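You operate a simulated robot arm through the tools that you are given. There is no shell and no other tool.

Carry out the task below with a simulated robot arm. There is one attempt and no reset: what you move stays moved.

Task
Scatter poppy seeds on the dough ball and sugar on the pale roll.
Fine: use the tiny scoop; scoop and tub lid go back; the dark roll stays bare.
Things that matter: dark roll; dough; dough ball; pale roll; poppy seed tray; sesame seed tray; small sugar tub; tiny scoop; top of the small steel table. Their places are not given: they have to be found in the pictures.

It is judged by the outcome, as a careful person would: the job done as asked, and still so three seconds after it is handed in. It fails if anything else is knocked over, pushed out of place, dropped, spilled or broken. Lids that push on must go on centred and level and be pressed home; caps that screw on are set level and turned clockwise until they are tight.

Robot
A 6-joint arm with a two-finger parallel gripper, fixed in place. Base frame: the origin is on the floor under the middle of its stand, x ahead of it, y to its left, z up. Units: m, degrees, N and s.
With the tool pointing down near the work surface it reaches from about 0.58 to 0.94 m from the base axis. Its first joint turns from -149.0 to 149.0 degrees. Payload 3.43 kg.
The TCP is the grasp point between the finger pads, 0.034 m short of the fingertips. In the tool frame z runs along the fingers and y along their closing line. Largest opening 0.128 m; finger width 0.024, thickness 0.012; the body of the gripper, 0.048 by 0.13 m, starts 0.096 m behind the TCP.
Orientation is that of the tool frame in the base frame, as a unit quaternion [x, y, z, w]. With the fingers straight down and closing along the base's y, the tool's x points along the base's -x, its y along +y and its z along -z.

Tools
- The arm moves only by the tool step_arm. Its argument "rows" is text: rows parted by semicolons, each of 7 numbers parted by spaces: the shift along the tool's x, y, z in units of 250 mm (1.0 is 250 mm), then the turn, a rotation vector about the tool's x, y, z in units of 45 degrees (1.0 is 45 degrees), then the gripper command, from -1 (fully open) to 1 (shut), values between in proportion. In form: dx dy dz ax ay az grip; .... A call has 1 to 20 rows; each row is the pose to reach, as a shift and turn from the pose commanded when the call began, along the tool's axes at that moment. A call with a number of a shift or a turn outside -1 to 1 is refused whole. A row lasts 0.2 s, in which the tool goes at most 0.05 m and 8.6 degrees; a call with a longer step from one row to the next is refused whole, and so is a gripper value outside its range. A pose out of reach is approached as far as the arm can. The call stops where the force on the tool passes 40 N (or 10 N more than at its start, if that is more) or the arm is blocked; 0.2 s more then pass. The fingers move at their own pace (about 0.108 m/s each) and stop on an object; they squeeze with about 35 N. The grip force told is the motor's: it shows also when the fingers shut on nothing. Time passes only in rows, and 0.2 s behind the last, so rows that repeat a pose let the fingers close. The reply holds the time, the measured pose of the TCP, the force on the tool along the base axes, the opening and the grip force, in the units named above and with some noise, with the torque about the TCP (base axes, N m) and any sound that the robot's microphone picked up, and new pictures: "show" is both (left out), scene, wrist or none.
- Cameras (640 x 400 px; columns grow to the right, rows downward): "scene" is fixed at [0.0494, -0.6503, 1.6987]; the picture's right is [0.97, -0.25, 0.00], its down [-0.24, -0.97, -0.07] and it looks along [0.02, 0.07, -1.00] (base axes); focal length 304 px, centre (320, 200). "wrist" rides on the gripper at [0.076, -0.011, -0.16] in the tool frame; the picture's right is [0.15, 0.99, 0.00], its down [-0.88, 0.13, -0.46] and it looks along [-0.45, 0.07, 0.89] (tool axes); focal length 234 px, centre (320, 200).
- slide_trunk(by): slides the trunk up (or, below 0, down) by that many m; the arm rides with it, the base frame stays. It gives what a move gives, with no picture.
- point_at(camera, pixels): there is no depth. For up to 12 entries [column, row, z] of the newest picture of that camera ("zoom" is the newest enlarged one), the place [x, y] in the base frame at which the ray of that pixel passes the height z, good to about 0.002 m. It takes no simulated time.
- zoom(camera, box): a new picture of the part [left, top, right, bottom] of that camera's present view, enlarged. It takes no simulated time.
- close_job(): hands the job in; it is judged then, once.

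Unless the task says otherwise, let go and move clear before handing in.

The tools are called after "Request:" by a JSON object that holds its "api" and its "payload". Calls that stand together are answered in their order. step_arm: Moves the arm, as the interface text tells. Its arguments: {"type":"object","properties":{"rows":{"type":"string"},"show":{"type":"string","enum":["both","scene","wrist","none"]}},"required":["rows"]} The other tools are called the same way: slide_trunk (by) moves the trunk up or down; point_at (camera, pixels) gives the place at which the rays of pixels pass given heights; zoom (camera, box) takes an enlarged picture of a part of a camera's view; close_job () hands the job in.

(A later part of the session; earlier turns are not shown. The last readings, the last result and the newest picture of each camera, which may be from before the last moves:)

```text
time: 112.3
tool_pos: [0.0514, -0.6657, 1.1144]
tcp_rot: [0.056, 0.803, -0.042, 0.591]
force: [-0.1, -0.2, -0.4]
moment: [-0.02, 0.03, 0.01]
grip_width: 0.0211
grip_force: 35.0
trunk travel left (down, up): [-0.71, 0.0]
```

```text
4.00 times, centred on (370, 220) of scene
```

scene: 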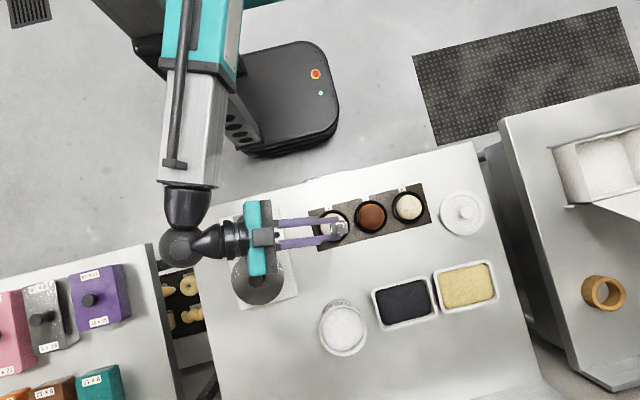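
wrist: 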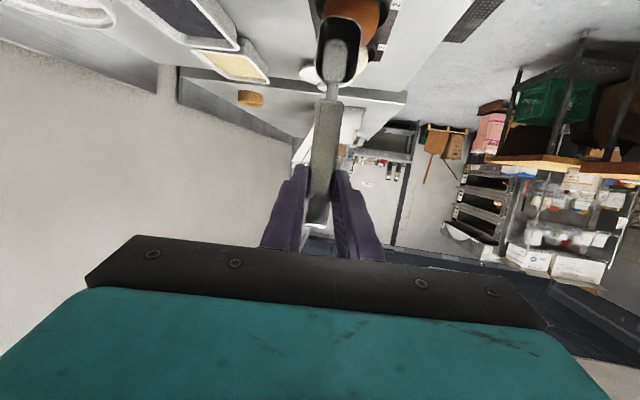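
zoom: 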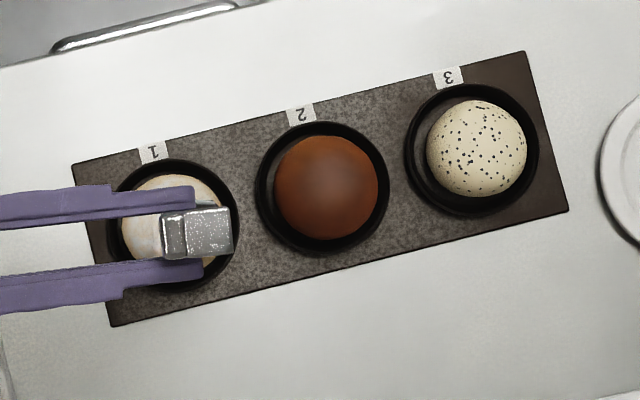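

The bowl is empty and the stream has stopped; the pale roll is sugared and the dark roll is bare. I'll lift 6 cm and turn the scoop back to level.

Request:
{"api": "step_arm", "payload": {"rows": "-0.1145 0 -0.0361 0 0 0 1; -0.2289 0 -0.0722 0 0 0 1; -0.2589 0 -0.0069 0 0.1667 0 1; -0.28 0 0.062 0 0.3333 0 1; -0.292 0 0.133 0 0.5 0 1; -0.2947 0 0.2048 0 0.6667 0 1; -0.2879 0 0.2765 0 0.8333 0 1; -0.272 0 0.3466 0 1 0 1; -0.272 0 0.3466 0 1 0 1", "show": "none"}}

Request:
{"api": "step_arm", "payload": {"rows": "-0.03 0 0.0653 0 0.1667 0 1; -0.0511 0 0.1342 0 0.3333 0 1; -0.0631 0 0.2052 0 0.5 0 1; -0.0658 0 0.277 0 0.6667 0 1; -0.059 0 0.3487 0 0.8333 0 1; -0.0431 0 0.4188 0 1 0 1; -0.0431 0 0.4188 0 1 0 1", "show": "both"}}

Request:
{"api": "zoom", "payload": {"camera": "wrist", "box": [230, 0, 430, 150]}}

Request:
{"api": "zoom", "payload": {"camera": "scene", "box": [290, 170, 450, 270]}}

```text
time: 114.3
tool_pos: [0.1529, -0.6805, 1.153]
tcp_rot: [0.068, 0.969, -0.017, 0.238]
force: [0.2, -0.2, -0.3]
moment: [-0.03, -0.02, 0.05]
grip_width: 0.0209
grip_force: 34.9
trunk travel left (down, up): [-0.71, 0.0]
```

```text
time: 115.9
tool_pos: [0.2109, -0.6889, 1.0663]
tcp_rot: [0.07, 0.986, 0.011, -0.151]
force: [-0.1, -0.6, -0.2]
moment: [-0.04, 0.0, -0.01]
grip_width: 0.0212
grip_force: 34.5
trunk travel left (down, up): [-0.71, 0.0]
```

scene: 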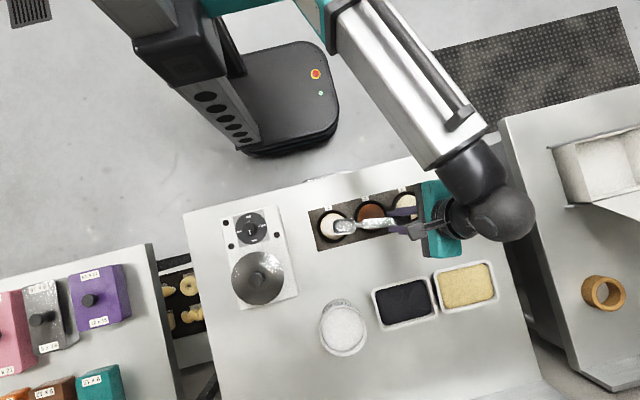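
wrist: 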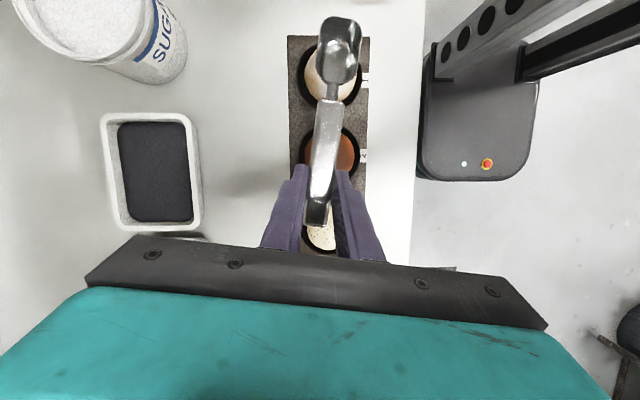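

```text
2.67 times, centred on (330, 75) of wrist
```

zoom: 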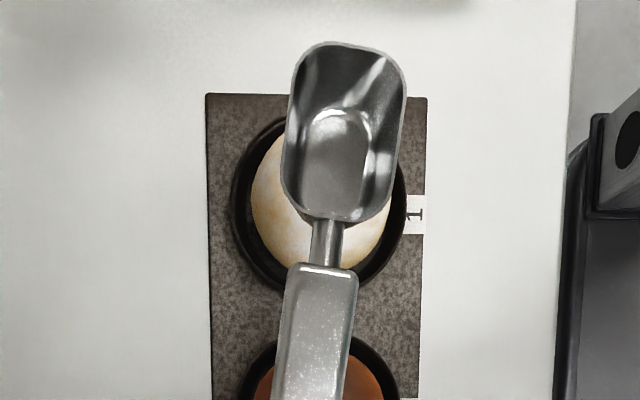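

```text
4.00 times, centred on (370, 220) of scene
```

zoom: 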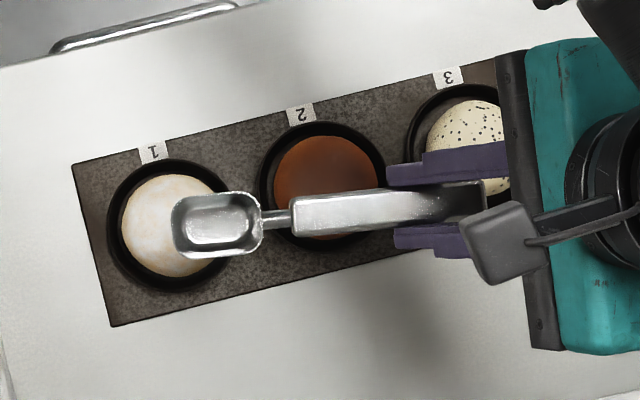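

The pale roll is sugared, the scoop is empty and clean, and nothing has spilled. I'll take the scoop back above the place it was picked up from, restoring the same tilt and then the yaw.

Request:
{"api": "step_arm", "payload": {"rows": "-0.044 -0.067 -0.01 0 0.01 0 1; -0.088 -0.134 -0.019 0 0.02 0 1; -0.133 -0.201 -0.029 0 0.03 0 1; -0.177 -0.268 -0.039 0 0.04 0 1; -0.221 -0.335 -0.048 0 0.05 0 1; -0.265 -0.402 -0.058 0 0.059 0 1; -0.265 -0.402 -0.058 0 0.059 0 1", "show": "none"}}

Request:
{"api": "step_arm", "payload": {"rows": "0 0 0 0.0141 0 -0.0387 1; 0 0 0 0.0282 0 -0.0773 1; 0 0 0 0.0282 0 -0.0773 1; 0 0 0 0.0282 0 -0.0773 1", "show": "both"}}

Request:
{"api": "zoom", "payload": {"camera": "scene", "box": [290, 170, 450, 270]}}

```text
time: 117.5
tool_pos: [0.264, -0.7964, 1.059]
tcp_rot: [0.069, 0.982, 0.011, -0.173]
force: [0.2, -0.3, -0.6]
moment: [0.01, -0.03, -0.04]
grip_width: 0.0213
grip_force: 34.4
trunk travel left (down, up): [-0.71, 0.0]
```

```text
time: 118.5
tool_pos: [0.2638, -0.7957, 1.0595]
tcp_rot: [0.037, 0.984, 0.007, -0.173]
force: [0.3, -0.7, -0.8]
moment: [0.0, -0.04, -0.03]
grip_width: 0.0208
grip_force: 35.0
trunk travel left (down, up): [-0.71, 0.0]
```

scene: 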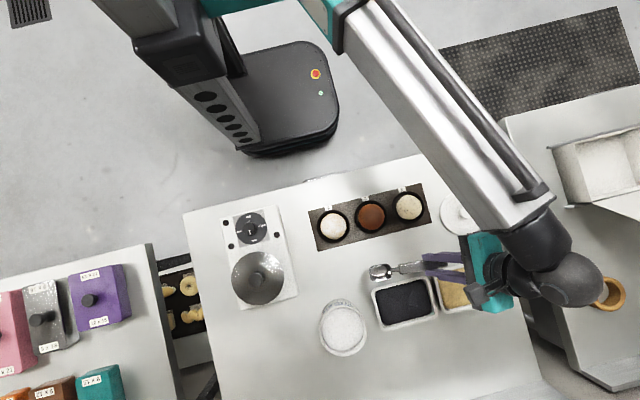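
wrist: 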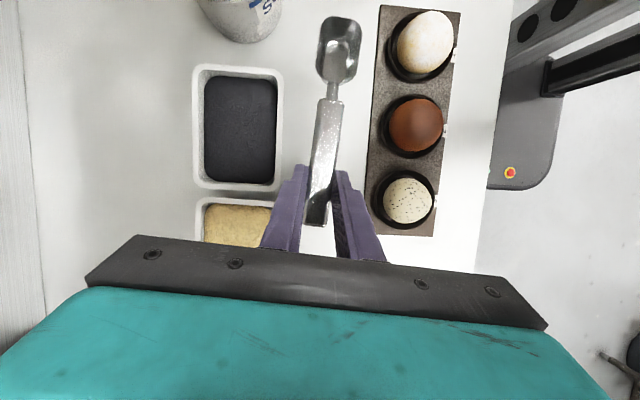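

```text
4.00 times, centred on (370, 220) of scene
```

zoom: 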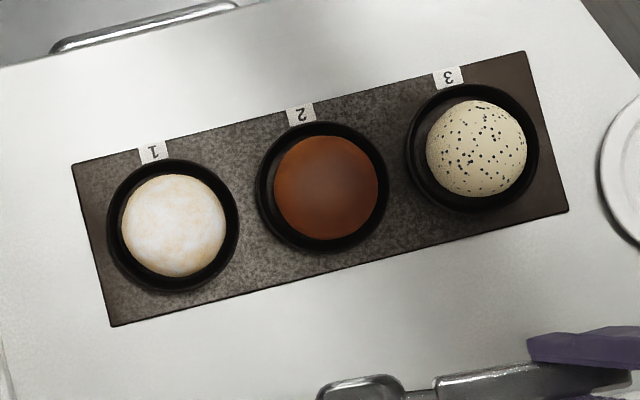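

All three items look right from above: 1 is sugared, 2 is bare and 3 is speckled. I'll lower the scoop to about 13 mm above its resting height and check the alignment.

Request:
{"api": "step_arm", "payload": {"rows": "-0.027 -0.0077 0.075 0 0 0 1; -0.0546 -0.0077 0.15 0 0 0 1; -0.082 -0.0077 0.226 0 0 0 1; -0.109 -0.0077 0.301 0 0 0 1; -0.1364 -0.0077 0.376 0 0 0 1; -0.1364 -0.0077 0.376 0 0 0 1; -0.1364 -0.0077 0.376 0 0 0 1", "show": "wrist"}}

Request:
{"api": "zoom", "payload": {"camera": "wrist", "box": [240, 0, 400, 240]}}

```text
time: 120.1
tool_pos: [0.2628, -0.7996, 0.9589]
tcp_rot: [0.037, 0.984, 0.006, -0.174]
force: [0.4, 0.3, -0.6]
moment: [0.02, -0.02, -0.02]
grip_width: 0.021
grip_force: 35.5
trunk travel left (down, up): [-0.71, 0.0]
```

wrist: 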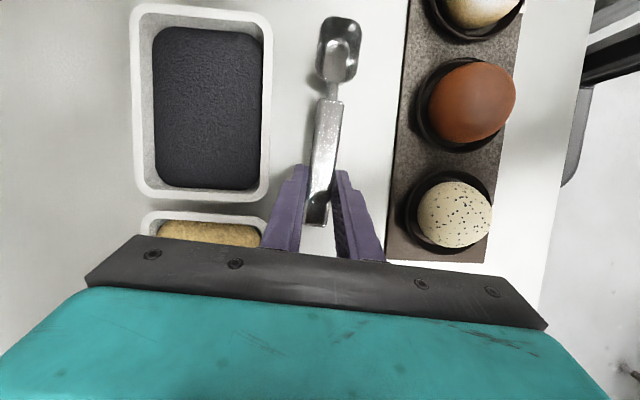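

```text
1.67 times, centred on (320, 120) of wrist
```

zoom: 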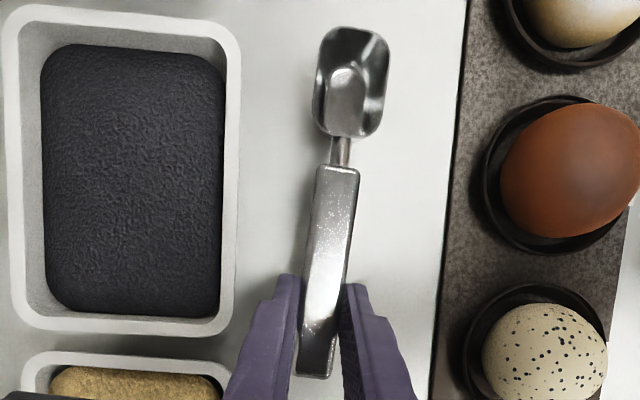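

The scoop is aligned with its original spot between the tray and the mat. I'll lower the last 13 mm gently and watch for contact.

Request:
{"api": "step_arm", "payload": {"rows": "-0.004 0.002 0.011 0 0 0 1; -0.008 0.004 0.022 0 0 0 1; -0.012 0.004 0.033 0 0 0 1; -0.0155 0.004 0.0425 0 0 0 1; -0.0155 0.004 0.0425 0 0 0 1", "show": "wrist"}}

```text
time: 121.3
tool_pos: [0.2635, -0.7975, 0.9492]
tcp_rot: [0.037, 0.984, 0.005, -0.174]
force: [0.7, -1.0, 4.7]
moment: [0.09, 0.69, 0.1]
grip_width: 0.0211
grip_force: 35.1
trunk travel left (down, up): [-0.71, 0.0]
```

wrist: 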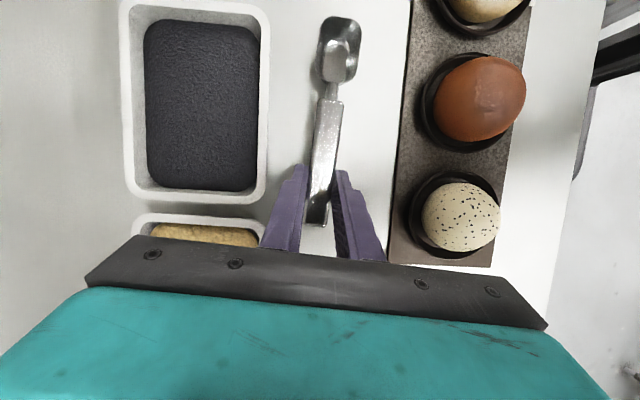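

The bowl touched first at z=0.949 with 4.7 N, so the scoop has sagged about 2° in the grip. I'll raise its nose by 2° while lowering the foot, so it rests flat before release.

Request:
{"api": "step_arm", "payload": {"rows": "-0.002 0 0.005 0 0.022 0 1; -0.004 0 0.01 0 0.044 0 1; -0.005 0 0.0139 0 0.044 0 1; -0.005 0 0.0139 0 0.044 0 1", "show": "wrist"}}

```text
time: 122.3
tool_pos: [0.263, -0.797, 0.9472]
tcp_rot: [0.038, 0.981, 0.004, -0.191]
force: [7.6, -6.0, 26.3]
moment: [-0.14, -0.22, -0.18]
grip_width: 0.021
grip_force: 34.6
trunk travel left (down, up): [-0.71, 0.0]
```

wrist: 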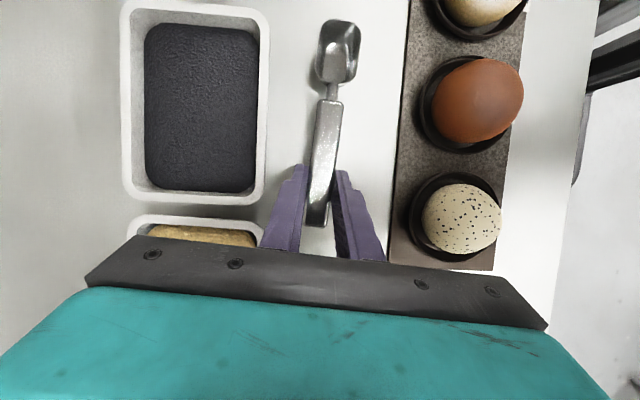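

The foot is down too, now pressing with 26 N. I'll ease up about 1.5 mm and check the force before opening.

Request:
{"api": "step_arm", "payload": {"rows": "0.001 0 -0.003 0 0 0 1; 0.002 0 -0.0056 0 0 0 1; 0.002 0 -0.0056 0 0 0 1", "show": "none"}}

```text
time: 123.1
tool_pos: [0.2621, -0.7967, 0.9474]
tcp_rot: [0.038, 0.981, 0.007, -0.191]
force: [4.1, -5.6, 20.1]
moment: [-0.13, 0.02, -0.11]
grip_width: 0.021
grip_force: 35.1
trunk travel left (down, up): [-0.71, 0.0]
```

Still 20 N, but the moment is balanced, so both ends are resting. I'll ease up a little more.

Request:
{"api": "step_arm", "payload": {"rows": "0.001 0 -0.003 0 0 0 1; 0.0025 0 -0.0068 0 0 0 1; 0.0025 0 -0.0068 0 0 0 1", "show": "none"}}

```text
time: 123.9
tool_pos: [0.2638, -0.7963, 0.9461]
tcp_rot: [0.037, 0.981, 0.008, -0.19]
force: [-1.1, 1.8, 5.6]
moment: [0.08, 0.05, -0.08]
grip_width: 0.0208
grip_force: 35.1
trunk travel left (down, up): [-0.71, 0.0]
```

The force is down to 5.6 N with the scoop resting flat. I'll open the fingers.

Request:
{"api": "step_arm", "payload": {"rows": "0 0 -0.002 0 0 0 0.6; 0 0 -0.002 0 0 0 0.4; 0 0 -0.002 0 0 0 0.22; 0 0 -0.002 0 0 0 0.22", "show": "both"}}

Request:
{"api": "zoom", "payload": {"camera": "wrist", "box": [240, 0, 400, 240]}}

Request:
{"api": "zoom", "payload": {"camera": "scene", "box": [350, 230, 510, 340]}}

```text
time: 124.9
tool_pos: [0.2639, -0.7979, 0.9479]
tcp_rot: [0.038, 0.981, 0.007, -0.191]
force: [0.7, -0.1, -0.2]
moment: [-0.01, 0.02, 0.03]
grip_width: 0.0501
grip_force: 0.0
trunk travel left (down, up): [-0.71, 0.0]
```

scene: 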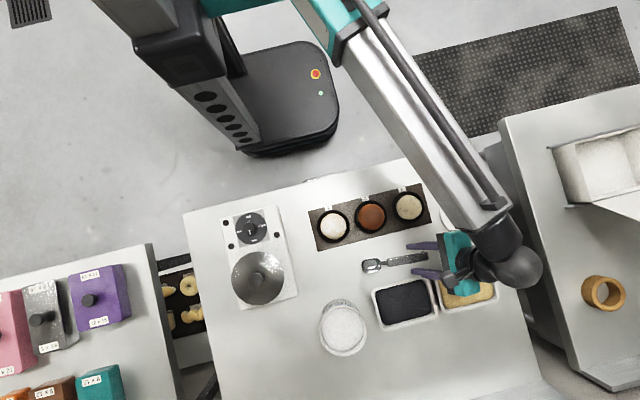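
wrist: 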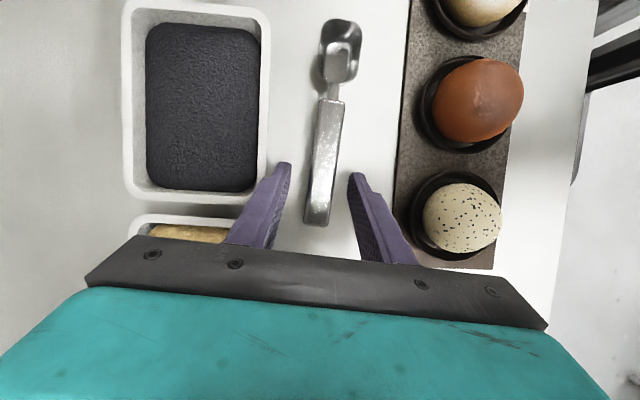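

```text
1.67 times, centred on (320, 120) of wrist
```

zoom: 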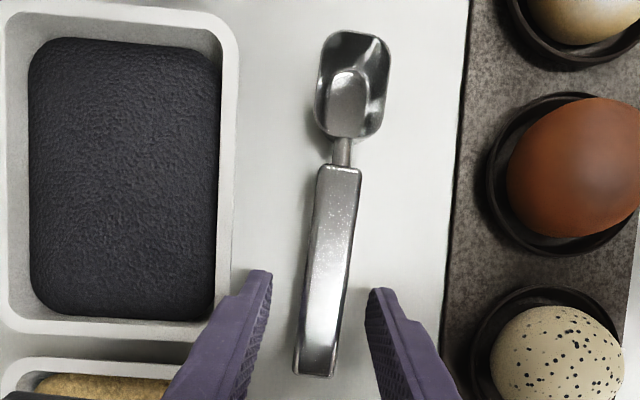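

```text
3.64 times, centred on (430, 285) of scene
```

zoom: 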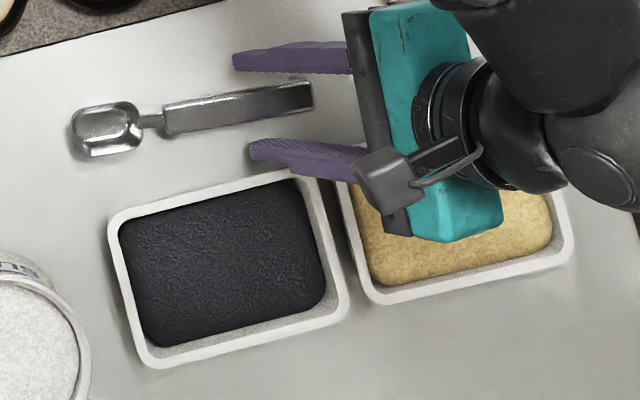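

The scoop is back on the table within a few millimetres of where it was, and the fingers are clear of it. I'll back out along the tool axis, rise and straighten the tool.

Request:
{"api": "step_arm", "payload": {"rows": "0 0 -0.06 0 0 0 0.22; 0 0 -0.12 0 0 0 0.22; 0 0 -0.24 0 0 0 0.22; 0.04 0 -0.339 0 -0.163 0 0.22; 0.08 0 -0.438 0 -0.327 0 0.1; 0.12 0 -0.537 0 -0.49 0 -0.1; 0.12 0 -0.537 0 -0.49 0 -0.1", "show": "both"}}

Request:
{"api": "zoom", "payload": {"camera": "scene", "box": [355, 240, 439, 290]}}

```text
time: 126.5
tool_pos: [0.2857, -0.7996, 1.0832]
tcp_rot: [0.038, 0.999, -0.001, 0.002]
force: [-0.5, 0.2, 0.2]
moment: [-0.03, 0.0, -0.03]
grip_width: 0.0706
grip_force: 0.0
trunk travel left (down, up): [-0.71, 0.0]
```

scene: 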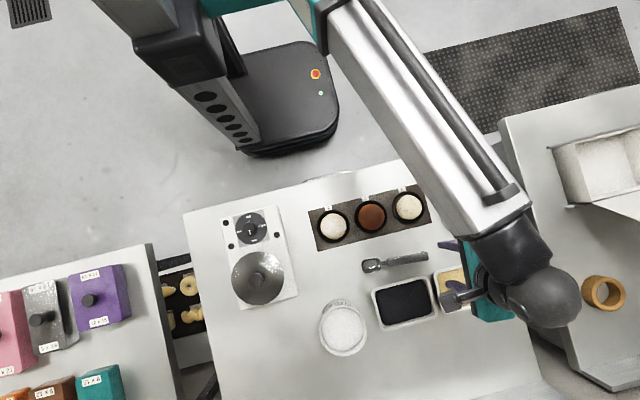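
wrist: 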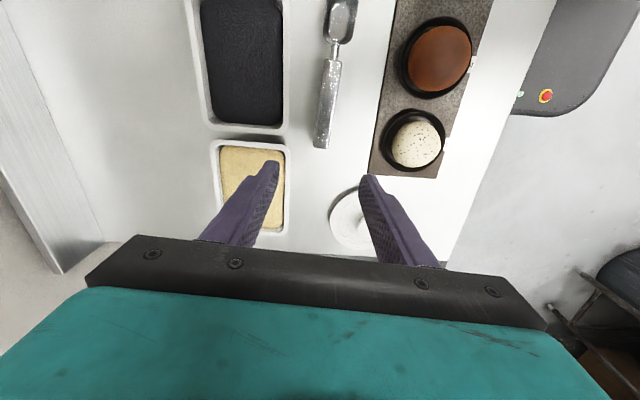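

```text
7.62 times, centred on (397, 265) of scene
```

zoom: 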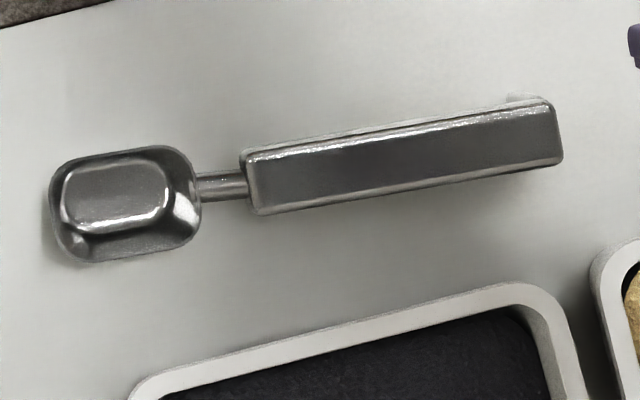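

The scoop lies as it did at the start, about 4 mm off with the same orientation. Next I'll fetch the lid: move over it while turning the tool back to the earlier lid-grasp yaw.

Request:
{"api": "step_arm", "payload": {"rows": "-0.082 0.0715 0.002 0 0 -0.167 -0.1; -0.164 0.143 0.004 0 0 -0.333 -0.1; -0.246 0.2144 0.006 0 0 -0.5 -0.1; -0.328 0.2859 0.008 0 0 -0.667 -0.1; -0.41 0.3573 0.01 0 0 -0.833 -0.1; -0.4924 0.4288 0.012 0 0 -1 -0.1", "show": "none"}}

Request:
{"api": "step_arm", "payload": {"rows": "0 0 0 0 0 -0.16 -0.1; 0 0 0 0 0 -0.32 -0.1; 0 0 0 0 0 -0.48 -0.1; 0 0 0 0 0 -0.64 -0.1; 0 0 0 0 0 -0.794 -0.1; 0 0 0 0 0.08 -0.794 -0.1; 0 0 0 0 0.08 -0.794 -0.1", "show": "both"}}

```text
time: 127.9
tool_pos: [0.4174, -0.7024, 1.0823]
tcp_rot: [-0.348, 0.937, -0.001, 0.0]
force: [0.7, -0.2, -0.3]
moment: [-0.01, 0.02, -0.01]
grip_width: 0.0702
grip_force: 0.0
trunk travel left (down, up): [-0.71, 0.0]
```

```text
time: 129.5
tool_pos: [0.4177, -0.7034, 1.0811]
tcp_rot: [-0.618, 0.786, -0.012, -0.029]
force: [0.4, -0.9, -0.7]
moment: [-0.02, 0.02, 0.0]
grip_width: 0.0703
grip_force: 0.0
trunk travel left (down, up): [-0.71, 0.0]
```

scene: 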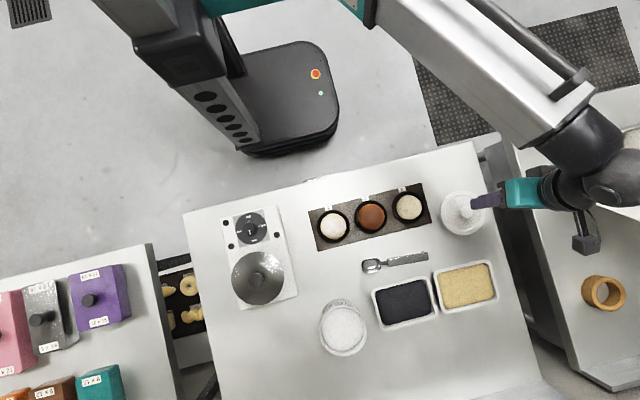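
wrist: 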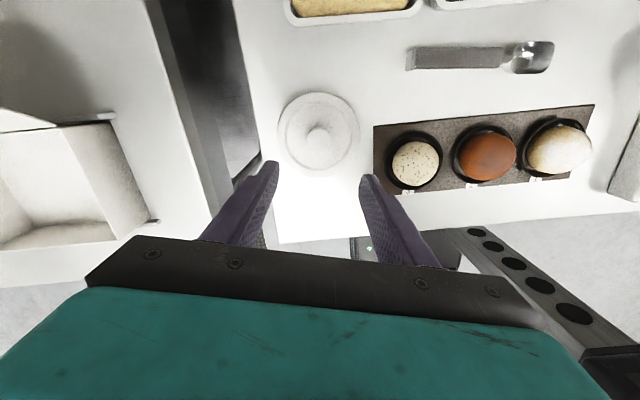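

The lid is in view at (320,133). I'll correct the tilt to match the first lid grasp exactly and come down to 6 cm above that grasp pose.

Request:
{"api": "step_arm", "payload": {"rows": "0.001 0 0.05 0.011 0.04 0 -0.1; 0.002 0 0.1 0.0217 0.079 0 -0.1; 0.004 0.001 0.19 0.0217 0.079 0 -0.1; 0.0056 0.001 0.273 0.0217 0.079 0 -0.1; 0.0056 0.001 0.273 0.0217 0.079 0 -0.1", "show": "wrist"}}

Request:
{"api": "zoom", "payload": {"camera": "wrist", "box": [240, 90, 400, 240]}}

```text
time: 130.7
tool_pos: [0.4151, -0.708, 1.0132]
tcp_rot: [-0.618, 0.784, -0.037, -0.048]
force: [-0.1, 0.0, 0.7]
moment: [-0.02, 0.0, -0.01]
grip_width: 0.0705
grip_force: 0.0
trunk travel left (down, up): [-0.71, 0.0]
```

wrist: 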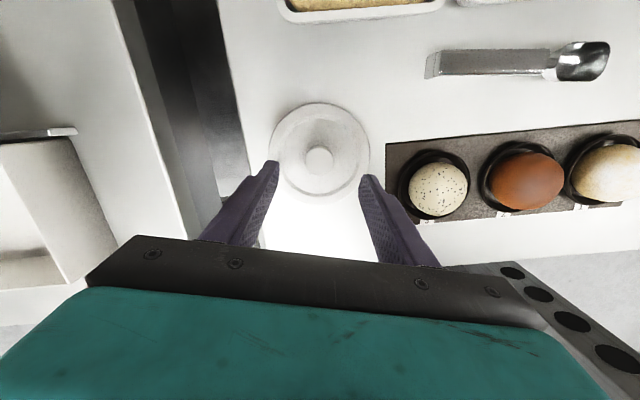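

```text
2.67 times, centred on (320, 165) of wrist
```

zoom: 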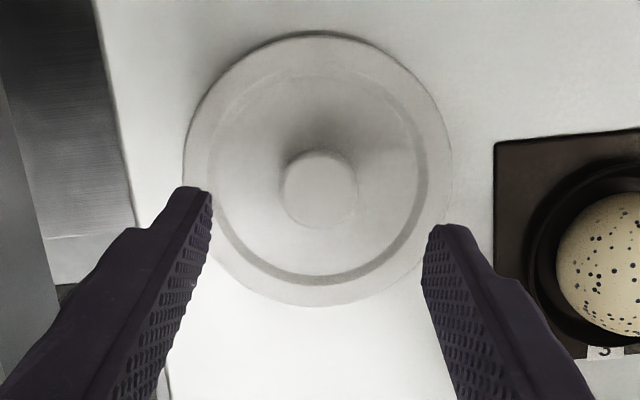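

The orientation matches the first grasp and the knob at (319,161) is exactly on the tool axis. I'll descend 6 cm along the axis and close on the knob.

Request:
{"api": "step_arm", "payload": {"rows": "0 0 0.06 0 0 0 -0.1; 0 0 0.12 0 0 0 -0.1; 0 0 0.17 0 0 0 -0.1; 0 0 0.21 0 0 0 -0.1; 0 0 0.238 0 0 0 -0.1; 0 0 0.238 0 0 0 -0.1; 0 0 0.238 0 0 0 0.3; 0 0 0.238 0 0 0 0.5; 0 0 0.238 0 0 0 1; 0 0 0.238 0 0 0 1; 0 0 0.238 0 0 0 1", "show": "wrist"}}

Request:
{"api": "zoom", "payload": {"camera": "wrist", "box": [240, 90, 400, 260]}}

```text
time: 133.1
tool_pos: [0.4134, -0.7152, 0.9538]
tcp_rot: [-0.618, 0.784, -0.037, -0.048]
force: [0.5, -0.2, 0.5]
moment: [-0.01, 0.02, -0.03]
grip_width: 0.0294
grip_force: 34.7
trunk travel left (down, up): [-0.71, 0.0]
```

wrist: 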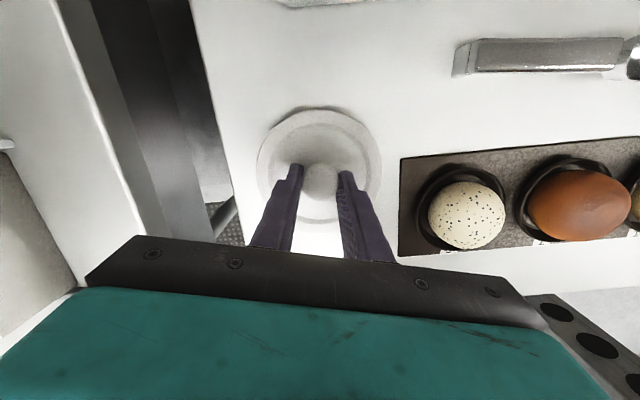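

```text
2.35 times, centred on (320, 175) of wrist
```

zoom: 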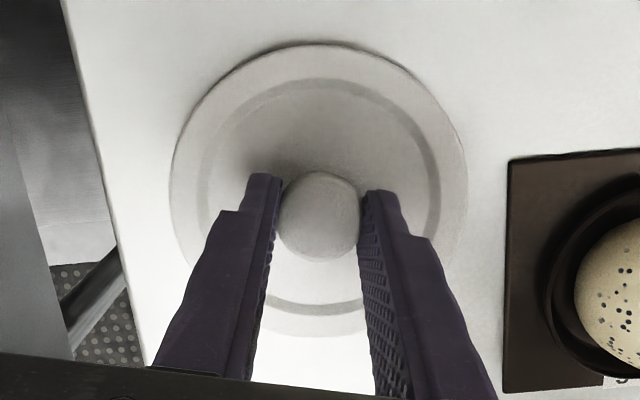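

The knob is gripped at 29.4 mm as before. I'll lift the lid and carry it back towards the tub along the same path in reverse.

Request:
{"api": "step_arm", "payload": {"rows": "0.008 0 -0.066 0 0 0 1; 0.024 0 -0.197 0 0 0 1; 0.044 0 -0.36 0 0 0 1; 0.064 0 -0.52 0 0 0 1; 0.0805 0 -0.656 0 0 0 1; 0.0805 0 -0.656 0 0 0 1", "show": "none"}}

Request:
{"api": "step_arm", "payload": {"rows": "0.062 0.113 0.008 0 0 0 1; 0.124 0.226 0.015 0 0 0 1; 0.187 0.34 0.023 0 0 0 1; 0.249 0.453 0.031 0 0 0 1; 0.311 0.566 0.038 0 0 0 1; 0.373 0.679 0.046 0 0 0 1", "show": "none"}}

Request:
{"api": "step_arm", "payload": {"rows": "0.062 0.113 0.008 0 0 0 1; 0.124 0.226 0.015 0 0 0 1; 0.187 0.34 0.023 0 0 0 1; 0.249 0.453 0.031 0 0 0 1; 0.311 0.566 0.038 0 0 0 1; 0.373 0.679 0.046 0 0 0 1; 0.373 0.679 0.046 0 0 0 1", "show": "both"}}

```text
time: 134.5
tool_pos: [0.4128, -0.7129, 1.1191]
tcp_rot: [-0.617, 0.784, -0.038, -0.049]
force: [-0.4, 0.1, 0.8]
moment: [-0.02, 0.0, 0.01]
grip_width: 0.0293
grip_force: 35.3
trunk travel left (down, up): [-0.71, 0.0]
```

```text
time: 135.9
tool_pos: [0.2242, -0.7666, 1.1189]
tcp_rot: [-0.617, 0.784, -0.038, -0.049]
force: [0.0, 0.2, -0.5]
moment: [0.03, 0.0, 0.02]
grip_width: 0.0294
grip_force: 34.9
trunk travel left (down, up): [-0.71, 0.0]
```

```text
time: 137.5
tool_pos: [0.039, -0.8155, 1.1193]
tcp_rot: [-0.617, 0.784, -0.038, -0.048]
force: [-0.4, 0.2, -0.4]
moment: [-0.01, 0.0, 0.04]
grip_width: 0.0296
grip_force: 35.0
trunk travel left (down, up): [-0.71, 0.0]
```

scene: 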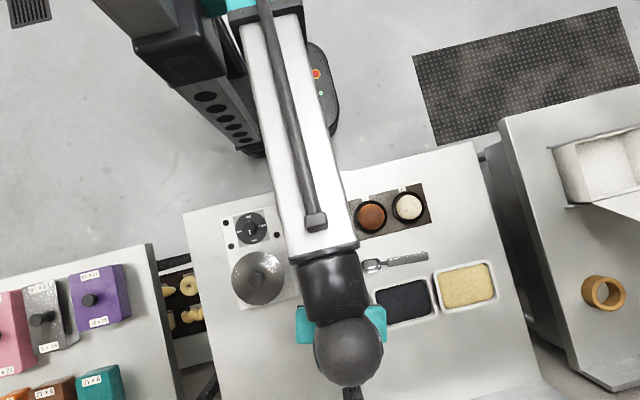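
wrist: 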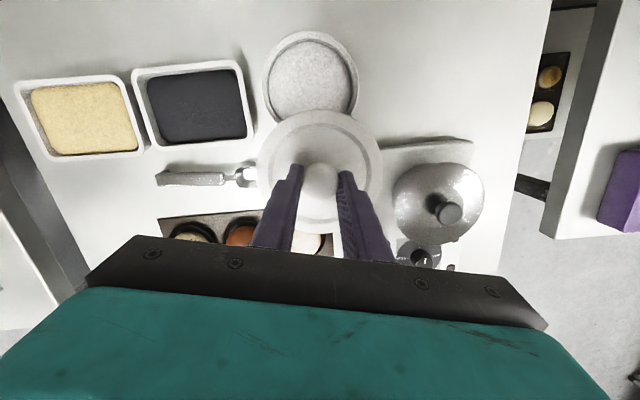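

The tub and everything else are where they were, with the tub opening at (311,78). I'll move the lid out over the tub, staying about 4 cm above the seat.

Request:
{"api": "step_arm", "payload": {"rows": "0.06 -0.014 0.007 0 0 0 1; 0.116 -0.0285 0.014 0 0 0 1; 0.18 -0.044 0.03 0 0 0 1; 0.23 -0.0565 0.0485 0 0 0 1; 0.27 -0.068 0.085 0 0 0 1; 0.2996 -0.0755 0.118 0 0 0 1; 0.2923 -0.0755 0.177 0 0 0 1; 0.2923 -0.0755 0.177 0 0 0 1", "show": "both"}}

Request:
{"api": "zoom", "payload": {"camera": "wrist", "box": [230, 90, 410, 260]}}

Request:
{"api": "step_arm", "payload": {"rows": "0 0 0 0 0 0 1", "show": "none"}}

Request:
{"api": "step_arm", "payload": {"rows": "0 0 0 0 0 0 1", "show": "none"}}

```text
time: 139.3
tool_pos: [0.0387, -0.8984, 1.0835]
tcp_rot: [-0.617, 0.784, -0.038, -0.048]
force: [0.2, 0.0, -1.0]
moment: [0.0, 0.05, 0.02]
grip_width: 0.0295
grip_force: 34.8
trunk travel left (down, up): [-0.71, 0.0]
```

scene: 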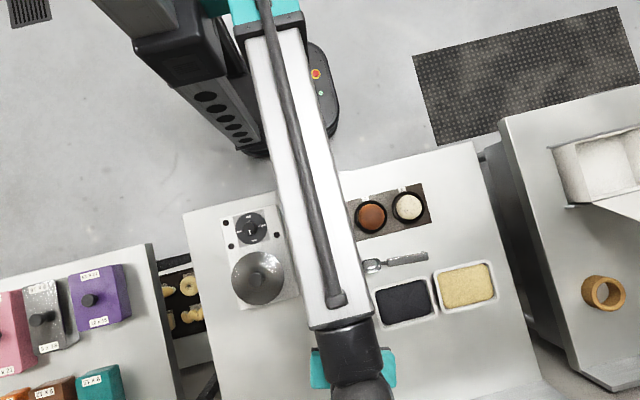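
wrist: 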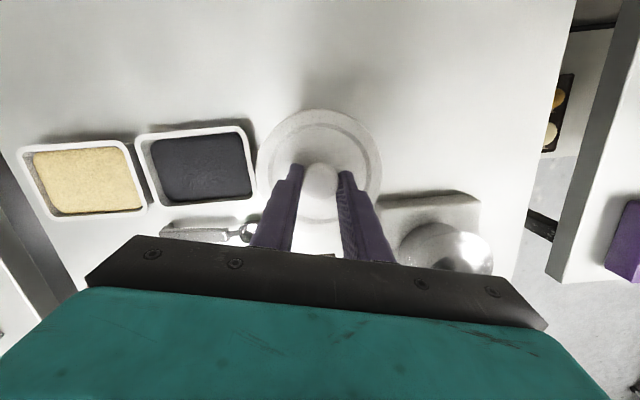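

```text
2.35 times, centred on (320, 175) of wrist
```

zoom: 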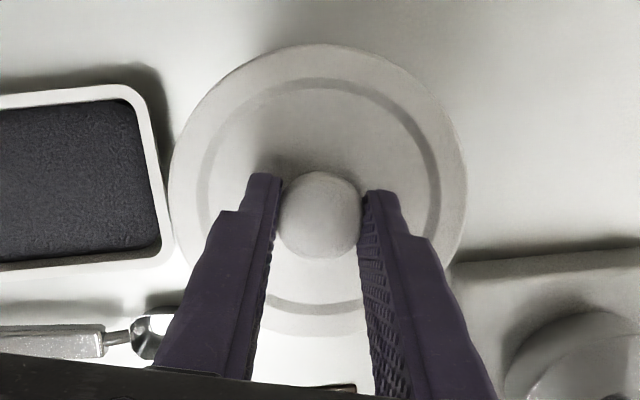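

```text
time: 139.7
tool_pos: [0.0386, -0.8969, 1.0842]
tcp_rot: [-0.617, 0.784, -0.037, -0.048]
force: [-1.0, 0.3, 0.8]
moment: [-0.05, 0.02, 0.01]
grip_width: 0.0294
grip_force: 35.1
trunk travel left (down, up): [-0.71, 0.0]
```

```text
time: 140.1
tool_pos: [0.0389, -0.8986, 1.0838]
tcp_rot: [-0.617, 0.784, -0.038, -0.049]
force: [0.1, -0.7, -0.3]
moment: [0.0, 0.04, 0.02]
grip_width: 0.0292
grip_force: 34.9
trunk travel left (down, up): [-0.71, 0.0]
```

The averaged pose is (0.0387, -0.898, 1.0838), about 1.4 mm short in x of the original lid pose (0.0402, -0.898). I'll correct that and lower to z≈1.068, to compare with the picture taken at that height during removal.

Request:
{"api": "step_arm", "payload": {"rows": "-0.003 -0.003 0.02 0 0 0 1; -0.006 -0.005 0.042 0 0 0 1; -0.0088 -0.005 0.0616 0 0 0 1; -0.0088 -0.005 0.0616 0 0 0 1", "show": "wrist"}}

Request:
{"api": "zoom", "payload": {"camera": "wrist", "box": [230, 90, 410, 260]}}

Request:
{"api": "step_arm", "payload": {"rows": "0 0 0 0 0 0 1", "show": "none"}}

Request:
{"api": "step_arm", "payload": {"rows": "0 0 0 0 0 0 1", "show": "none"}}

```text
time: 141.1
tool_pos: [0.0397, -0.8969, 1.0657]
tcp_rot: [-0.617, 0.785, -0.038, -0.049]
force: [0.2, -0.8, 0.1]
moment: [0.01, -0.02, -0.01]
grip_width: 0.0293
grip_force: 35.1
trunk travel left (down, up): [-0.71, 0.0]
```

wrist: 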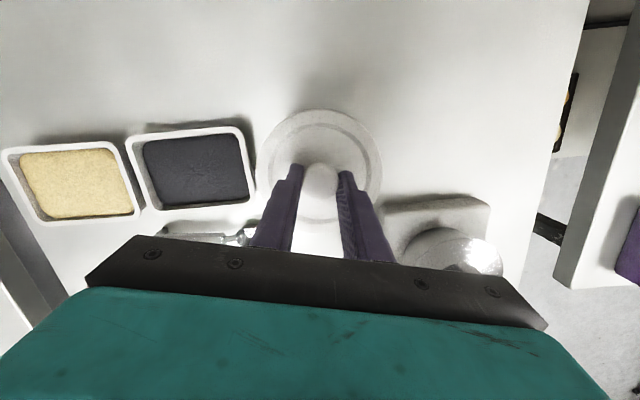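

```text
2.35 times, centred on (320, 175) of wrist
```

zoom: 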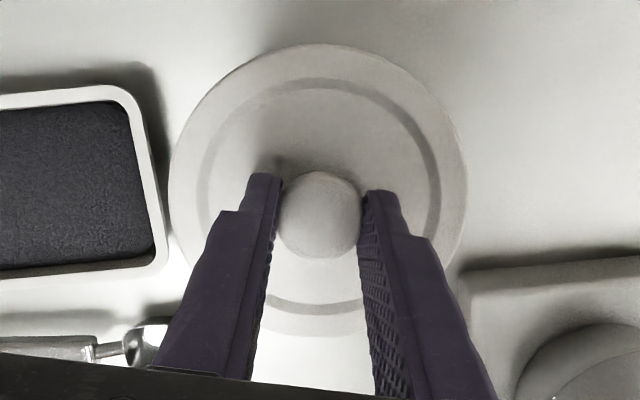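

```text
time: 141.5
tool_pos: [0.0408, -0.8977, 1.0687]
tcp_rot: [-0.618, 0.784, -0.038, -0.048]
force: [-0.7, 0.2, 0.0]
moment: [0.02, -0.02, -0.03]
grip_width: 0.0293
grip_force: 34.9
trunk travel left (down, up): [-0.71, 0.0]
```

```text
time: 141.9
tool_pos: [0.0404, -0.8973, 1.0686]
tcp_rot: [-0.618, 0.784, -0.038, -0.048]
force: [1.0, 0.6, -0.1]
moment: [-0.02, -0.04, 0.0]
grip_width: 0.0293
grip_force: 35.5
trunk travel left (down, up): [-0.71, 0.0]
```

The view matches the one from removal to within about a pixel, so the lid is centred over the tub. I'll lower it to just above the seated height.

Request:
{"api": "step_arm", "payload": {"rows": "-0.002 0 0.018 0 0 0 1; -0.004 0 0.036 0 0 0 1; -0.0066 0 0.054 0 0 0 1; -0.009 0 0.072 0 0 0 1; -0.011 0 0.0895 0 0 0 1; -0.011 0 0.0895 0 0 0 1", "show": "wrist"}}

Request:
{"api": "zoom", "payload": {"camera": "wrist", "box": [230, 90, 410, 260]}}

```text
time: 143.3
tool_pos: [0.0403, -0.8972, 1.0443]
tcp_rot: [-0.617, 0.784, -0.037, -0.048]
force: [0.3, 0.0, -0.2]
moment: [0.03, -0.04, -0.02]
grip_width: 0.0292
grip_force: 34.5
trunk travel left (down, up): [-0.71, 0.0]
```

wrist: 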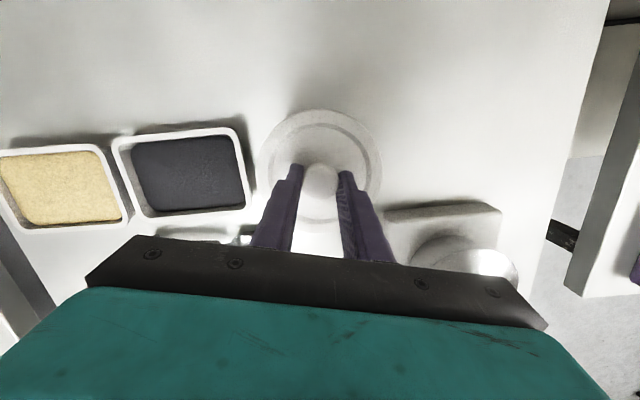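

```text
2.35 times, centred on (320, 175) of wrist
```

zoom: 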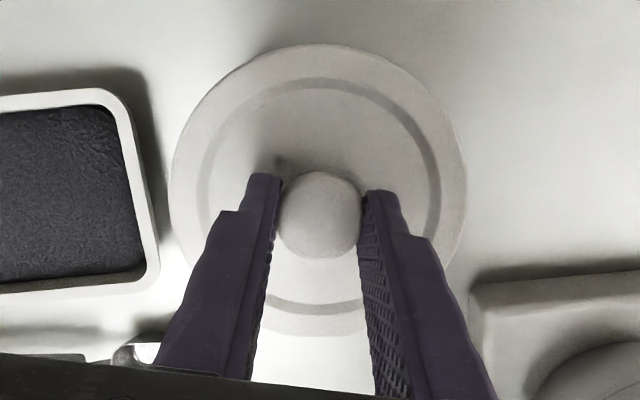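

There is no contact yet at z=1.044. I'll go down in 1 mm steps and press the lid home.

Request:
{"api": "step_arm", "payload": {"rows": "-0.0005 0 0.004 0 0 0 1; -0.001 0 0.008 0 0 0 1; -0.0015 0 0.012 0 0 0 1; -0.0015 0 0.012 0 0 0 1", "show": "none"}}

```text
time: 144.3
tool_pos: [0.0397, -0.8964, 1.0448]
tcp_rot: [-0.617, 0.785, -0.038, -0.048]
force: [0.6, -2.3, 7.8]
moment: [0.15, 0.02, 0.02]
grip_width: 0.0294
grip_force: 34.8
trunk travel left (down, up): [-0.71, 0.0]
```

Contact at 7.8 N. I'll keep pressing down in 1 mm steps to see whether it seats further.

Request:
{"api": "step_arm", "payload": {"rows": "-0.0005 0 0.004 0 0 0 1; -0.001 0 0.008 0 0 0 1; -0.001 0 0.008 0 0 0 1", "show": "wrist"}}

Request:
{"api": "zoom", "payload": {"camera": "wrist", "box": [230, 90, 410, 260]}}

```text
time: 145.1
tool_pos: [0.0408, -0.8972, 1.0432]
tcp_rot: [-0.617, 0.784, -0.04, -0.049]
force: [0.3, -4.3, 24.6]
moment: [0.17, -0.06, 0.0]
grip_width: 0.0295
grip_force: 35.2
trunk travel left (down, up): [-0.71, 0.0]
```

wrist: 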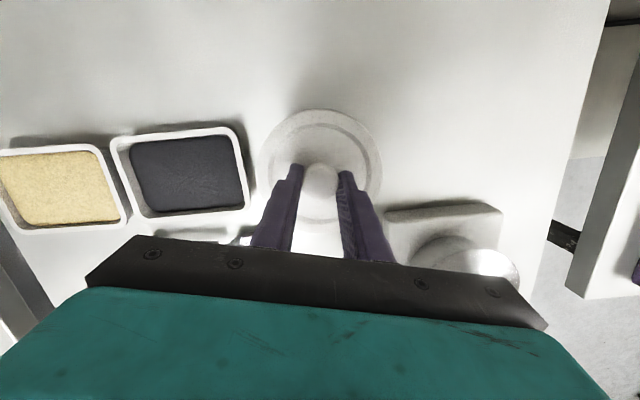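

```text
2.35 times, centred on (320, 175) of wrist
```

zoom: 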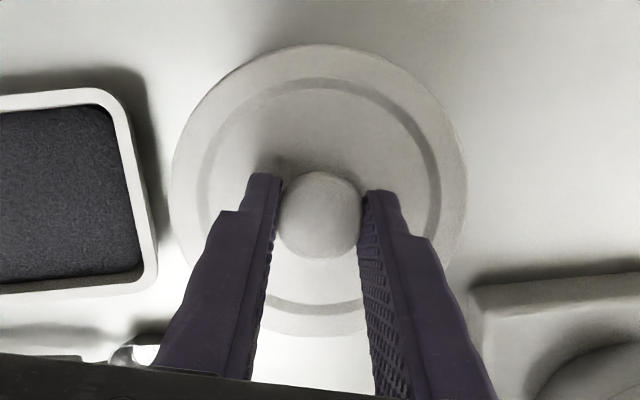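

Now 24.6 N at z≈1.043, which matches the original seated height. I'll press about 1 mm more to be sure it's home.

Request:
{"api": "step_arm", "payload": {"rows": "-0.0003 0 0.0025 0 0 0 1; -0.0005 0 0.004 0 0 0 1; -0.0005 0 0.004 0 0 0 1", "show": "none"}}

```text
time: 145.9
tool_pos: [0.0401, -0.8977, 1.0427]
tcp_rot: [-0.617, 0.785, -0.039, -0.05]
force: [-0.2, -8.9, 32.6]
moment: [-0.36, 0.04, -0.03]
grip_width: 0.0296
grip_force: 34.8
trunk travel left (down, up): [-0.71, 0.0]
```

The force reads 32.6 N at z=1.0427, exactly the seated height seen before removal, so the lid is home. I'll ease off the press, then open the fingers.

Request:
{"api": "step_arm", "payload": {"rows": "0.0005 0 -0.004 0 0 0 1; 0.001 0 -0.008 0 0 0 1; 0.0013 0 -0.01 0 0 0 1; 0.0013 0 -0.01 0 0 0 1", "show": "none"}}

```text
time: 146.9
tool_pos: [0.0396, -0.896, 1.0433]
tcp_rot: [-0.617, 0.784, -0.039, -0.048]
force: [0.3, -7.9, 23.9]
moment: [-0.62, 0.08, -0.01]
grip_width: 0.0291
grip_force: 34.8
trunk travel left (down, up): [-0.71, 0.0]
```

Still 24 N. I'll ease up in small steps until the force is nearly gone.

Request:
{"api": "step_arm", "payload": {"rows": "0.0005 0 -0.004 0 0 0 1; 0.0008 0 -0.006 0 0 0 1; 0.0008 0 -0.006 0 0 0 1", "show": "none"}}

```text
time: 147.7
tool_pos: [0.0396, -0.8954, 1.0427]
tcp_rot: [-0.618, 0.784, -0.037, -0.048]
force: [-0.4, -0.3, 10.5]
moment: [-0.37, 0.06, 0.01]
grip_width: 0.0295
grip_force: 35.5
trunk travel left (down, up): [-0.71, 0.0]
```

Down to 10.5 N. One more small ease, then release.

Request:
{"api": "step_arm", "payload": {"rows": "0.0003 0 -0.003 0 0 0 1; 0.0005 0 -0.004 0 0 0 1; 0.0005 0 -0.004 0 0 0 1", "show": "wrist"}}

Request:
{"api": "zoom", "payload": {"camera": "wrist", "box": [230, 90, 410, 260]}}

```text
time: 148.5
tool_pos: [0.0399, -0.8967, 1.0434]
tcp_rot: [-0.617, 0.785, -0.038, -0.048]
force: [-0.2, -0.1, -0.6]
moment: [0.02, -0.02, 0.02]
grip_width: 0.0294
grip_force: 35.1
trunk travel left (down, up): [-0.71, 0.0]
```

wrist: 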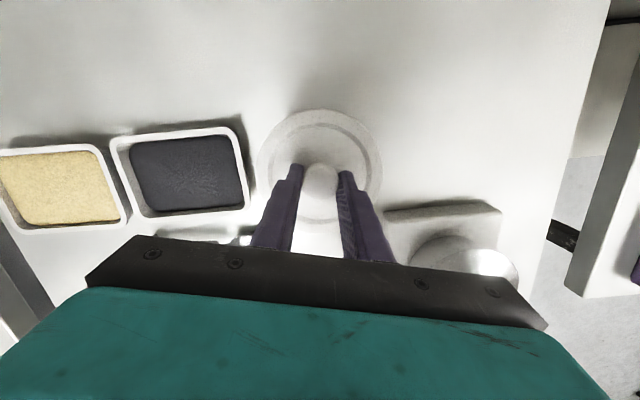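

```text
2.35 times, centred on (320, 175) of wrist
```

zoom: 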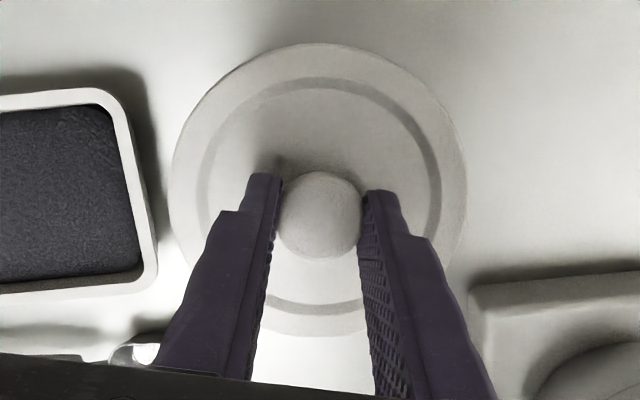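

The force is now zero with the lid seated. I'll open the fingers.

Request:
{"api": "step_arm", "payload": {"rows": "0 0 0 0 0 0 0.4; 0 0 0 0 0 0 0.1; 0 0 0 0 0 0 -0.1; 0 0 0 0 0 0 -0.1", "show": "wrist"}}

Request:
{"api": "zoom", "payload": {"camera": "wrist", "box": [230, 90, 410, 260]}}

```text
time: 149.5
tool_pos: [0.0398, -0.8983, 1.0454]
tcp_rot: [-0.617, 0.785, -0.038, -0.048]
force: [0.6, 0.5, -0.1]
moment: [0.02, 0.01, 0.03]
grip_width: 0.0705
grip_force: 0.1
trunk travel left (down, up): [-0.71, 0.0]
```

wrist: 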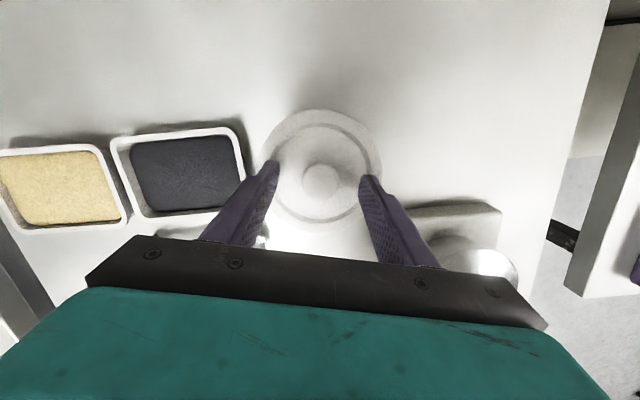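

```text
2.35 times, centred on (320, 175) of wrist
```

zoom: 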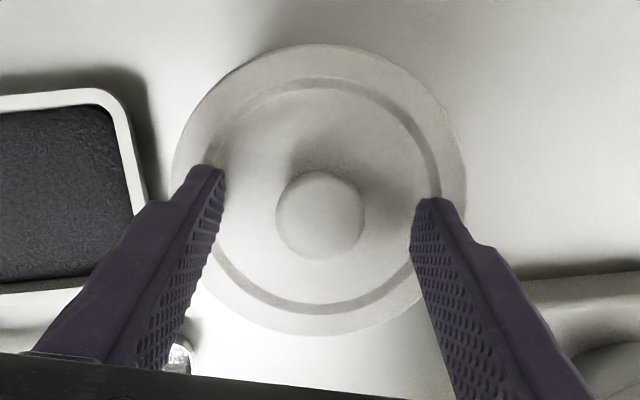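

The lid stays on the tub with its knob centred. I'll retract along the tool axis and then move inward so both cameras can check the lid.

Request:
{"api": "step_arm", "payload": {"rows": "0 0 -0.06 0 0 0 -0.1; 0 0 -0.14 0 0 0 -0.1; 0 0 -0.24 0 0 0 -0.1; -0.08 0.02 -0.34 0 0 0 -0.1; -0.2 0.05 -0.42 0 0 0 -0.1; -0.32 0.08 -0.45 0 0 0 -0.1; -0.32 0.08 -0.45 0 0 0 -0.1", "show": "both"}}

Request:
{"api": "zoom", "payload": {"camera": "wrist", "box": [240, 10, 390, 150]}}

Request:
{"api": "zoom", "payload": {"camera": "scene", "box": [300, 240, 510, 371]}}

```text
time: 151.1
tool_pos: [0.0427, -0.8018, 1.1471]
tcp_rot: [-0.617, 0.784, -0.038, -0.049]
force: [-0.4, -0.2, 0.0]
moment: [-0.01, 0.0, -0.01]
grip_width: 0.0704
grip_force: 0.2
trunk travel left (down, up): [-0.71, 0.0]
```

scene: 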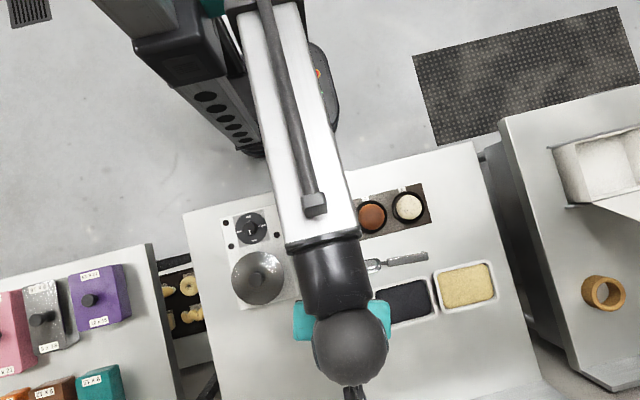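
wrist: 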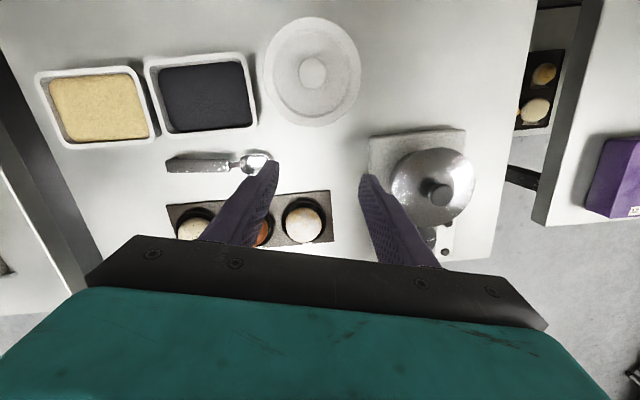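

```text
2.86 times, centred on (315, 80) of wrist
```

zoom: 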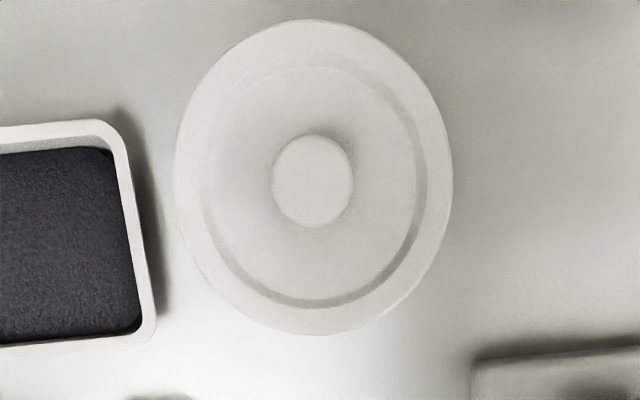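

```text
3.05 times, centred on (405, 306) of scene
```

zoom: 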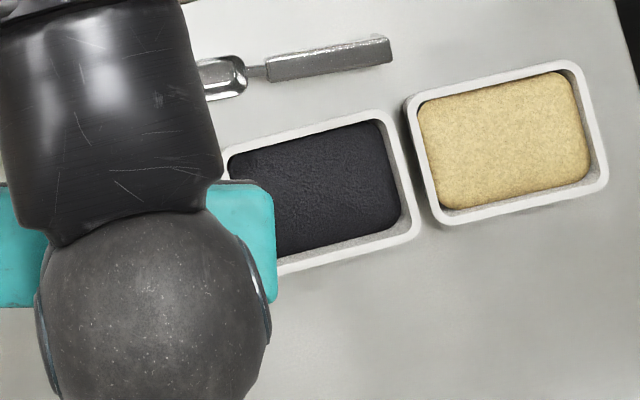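

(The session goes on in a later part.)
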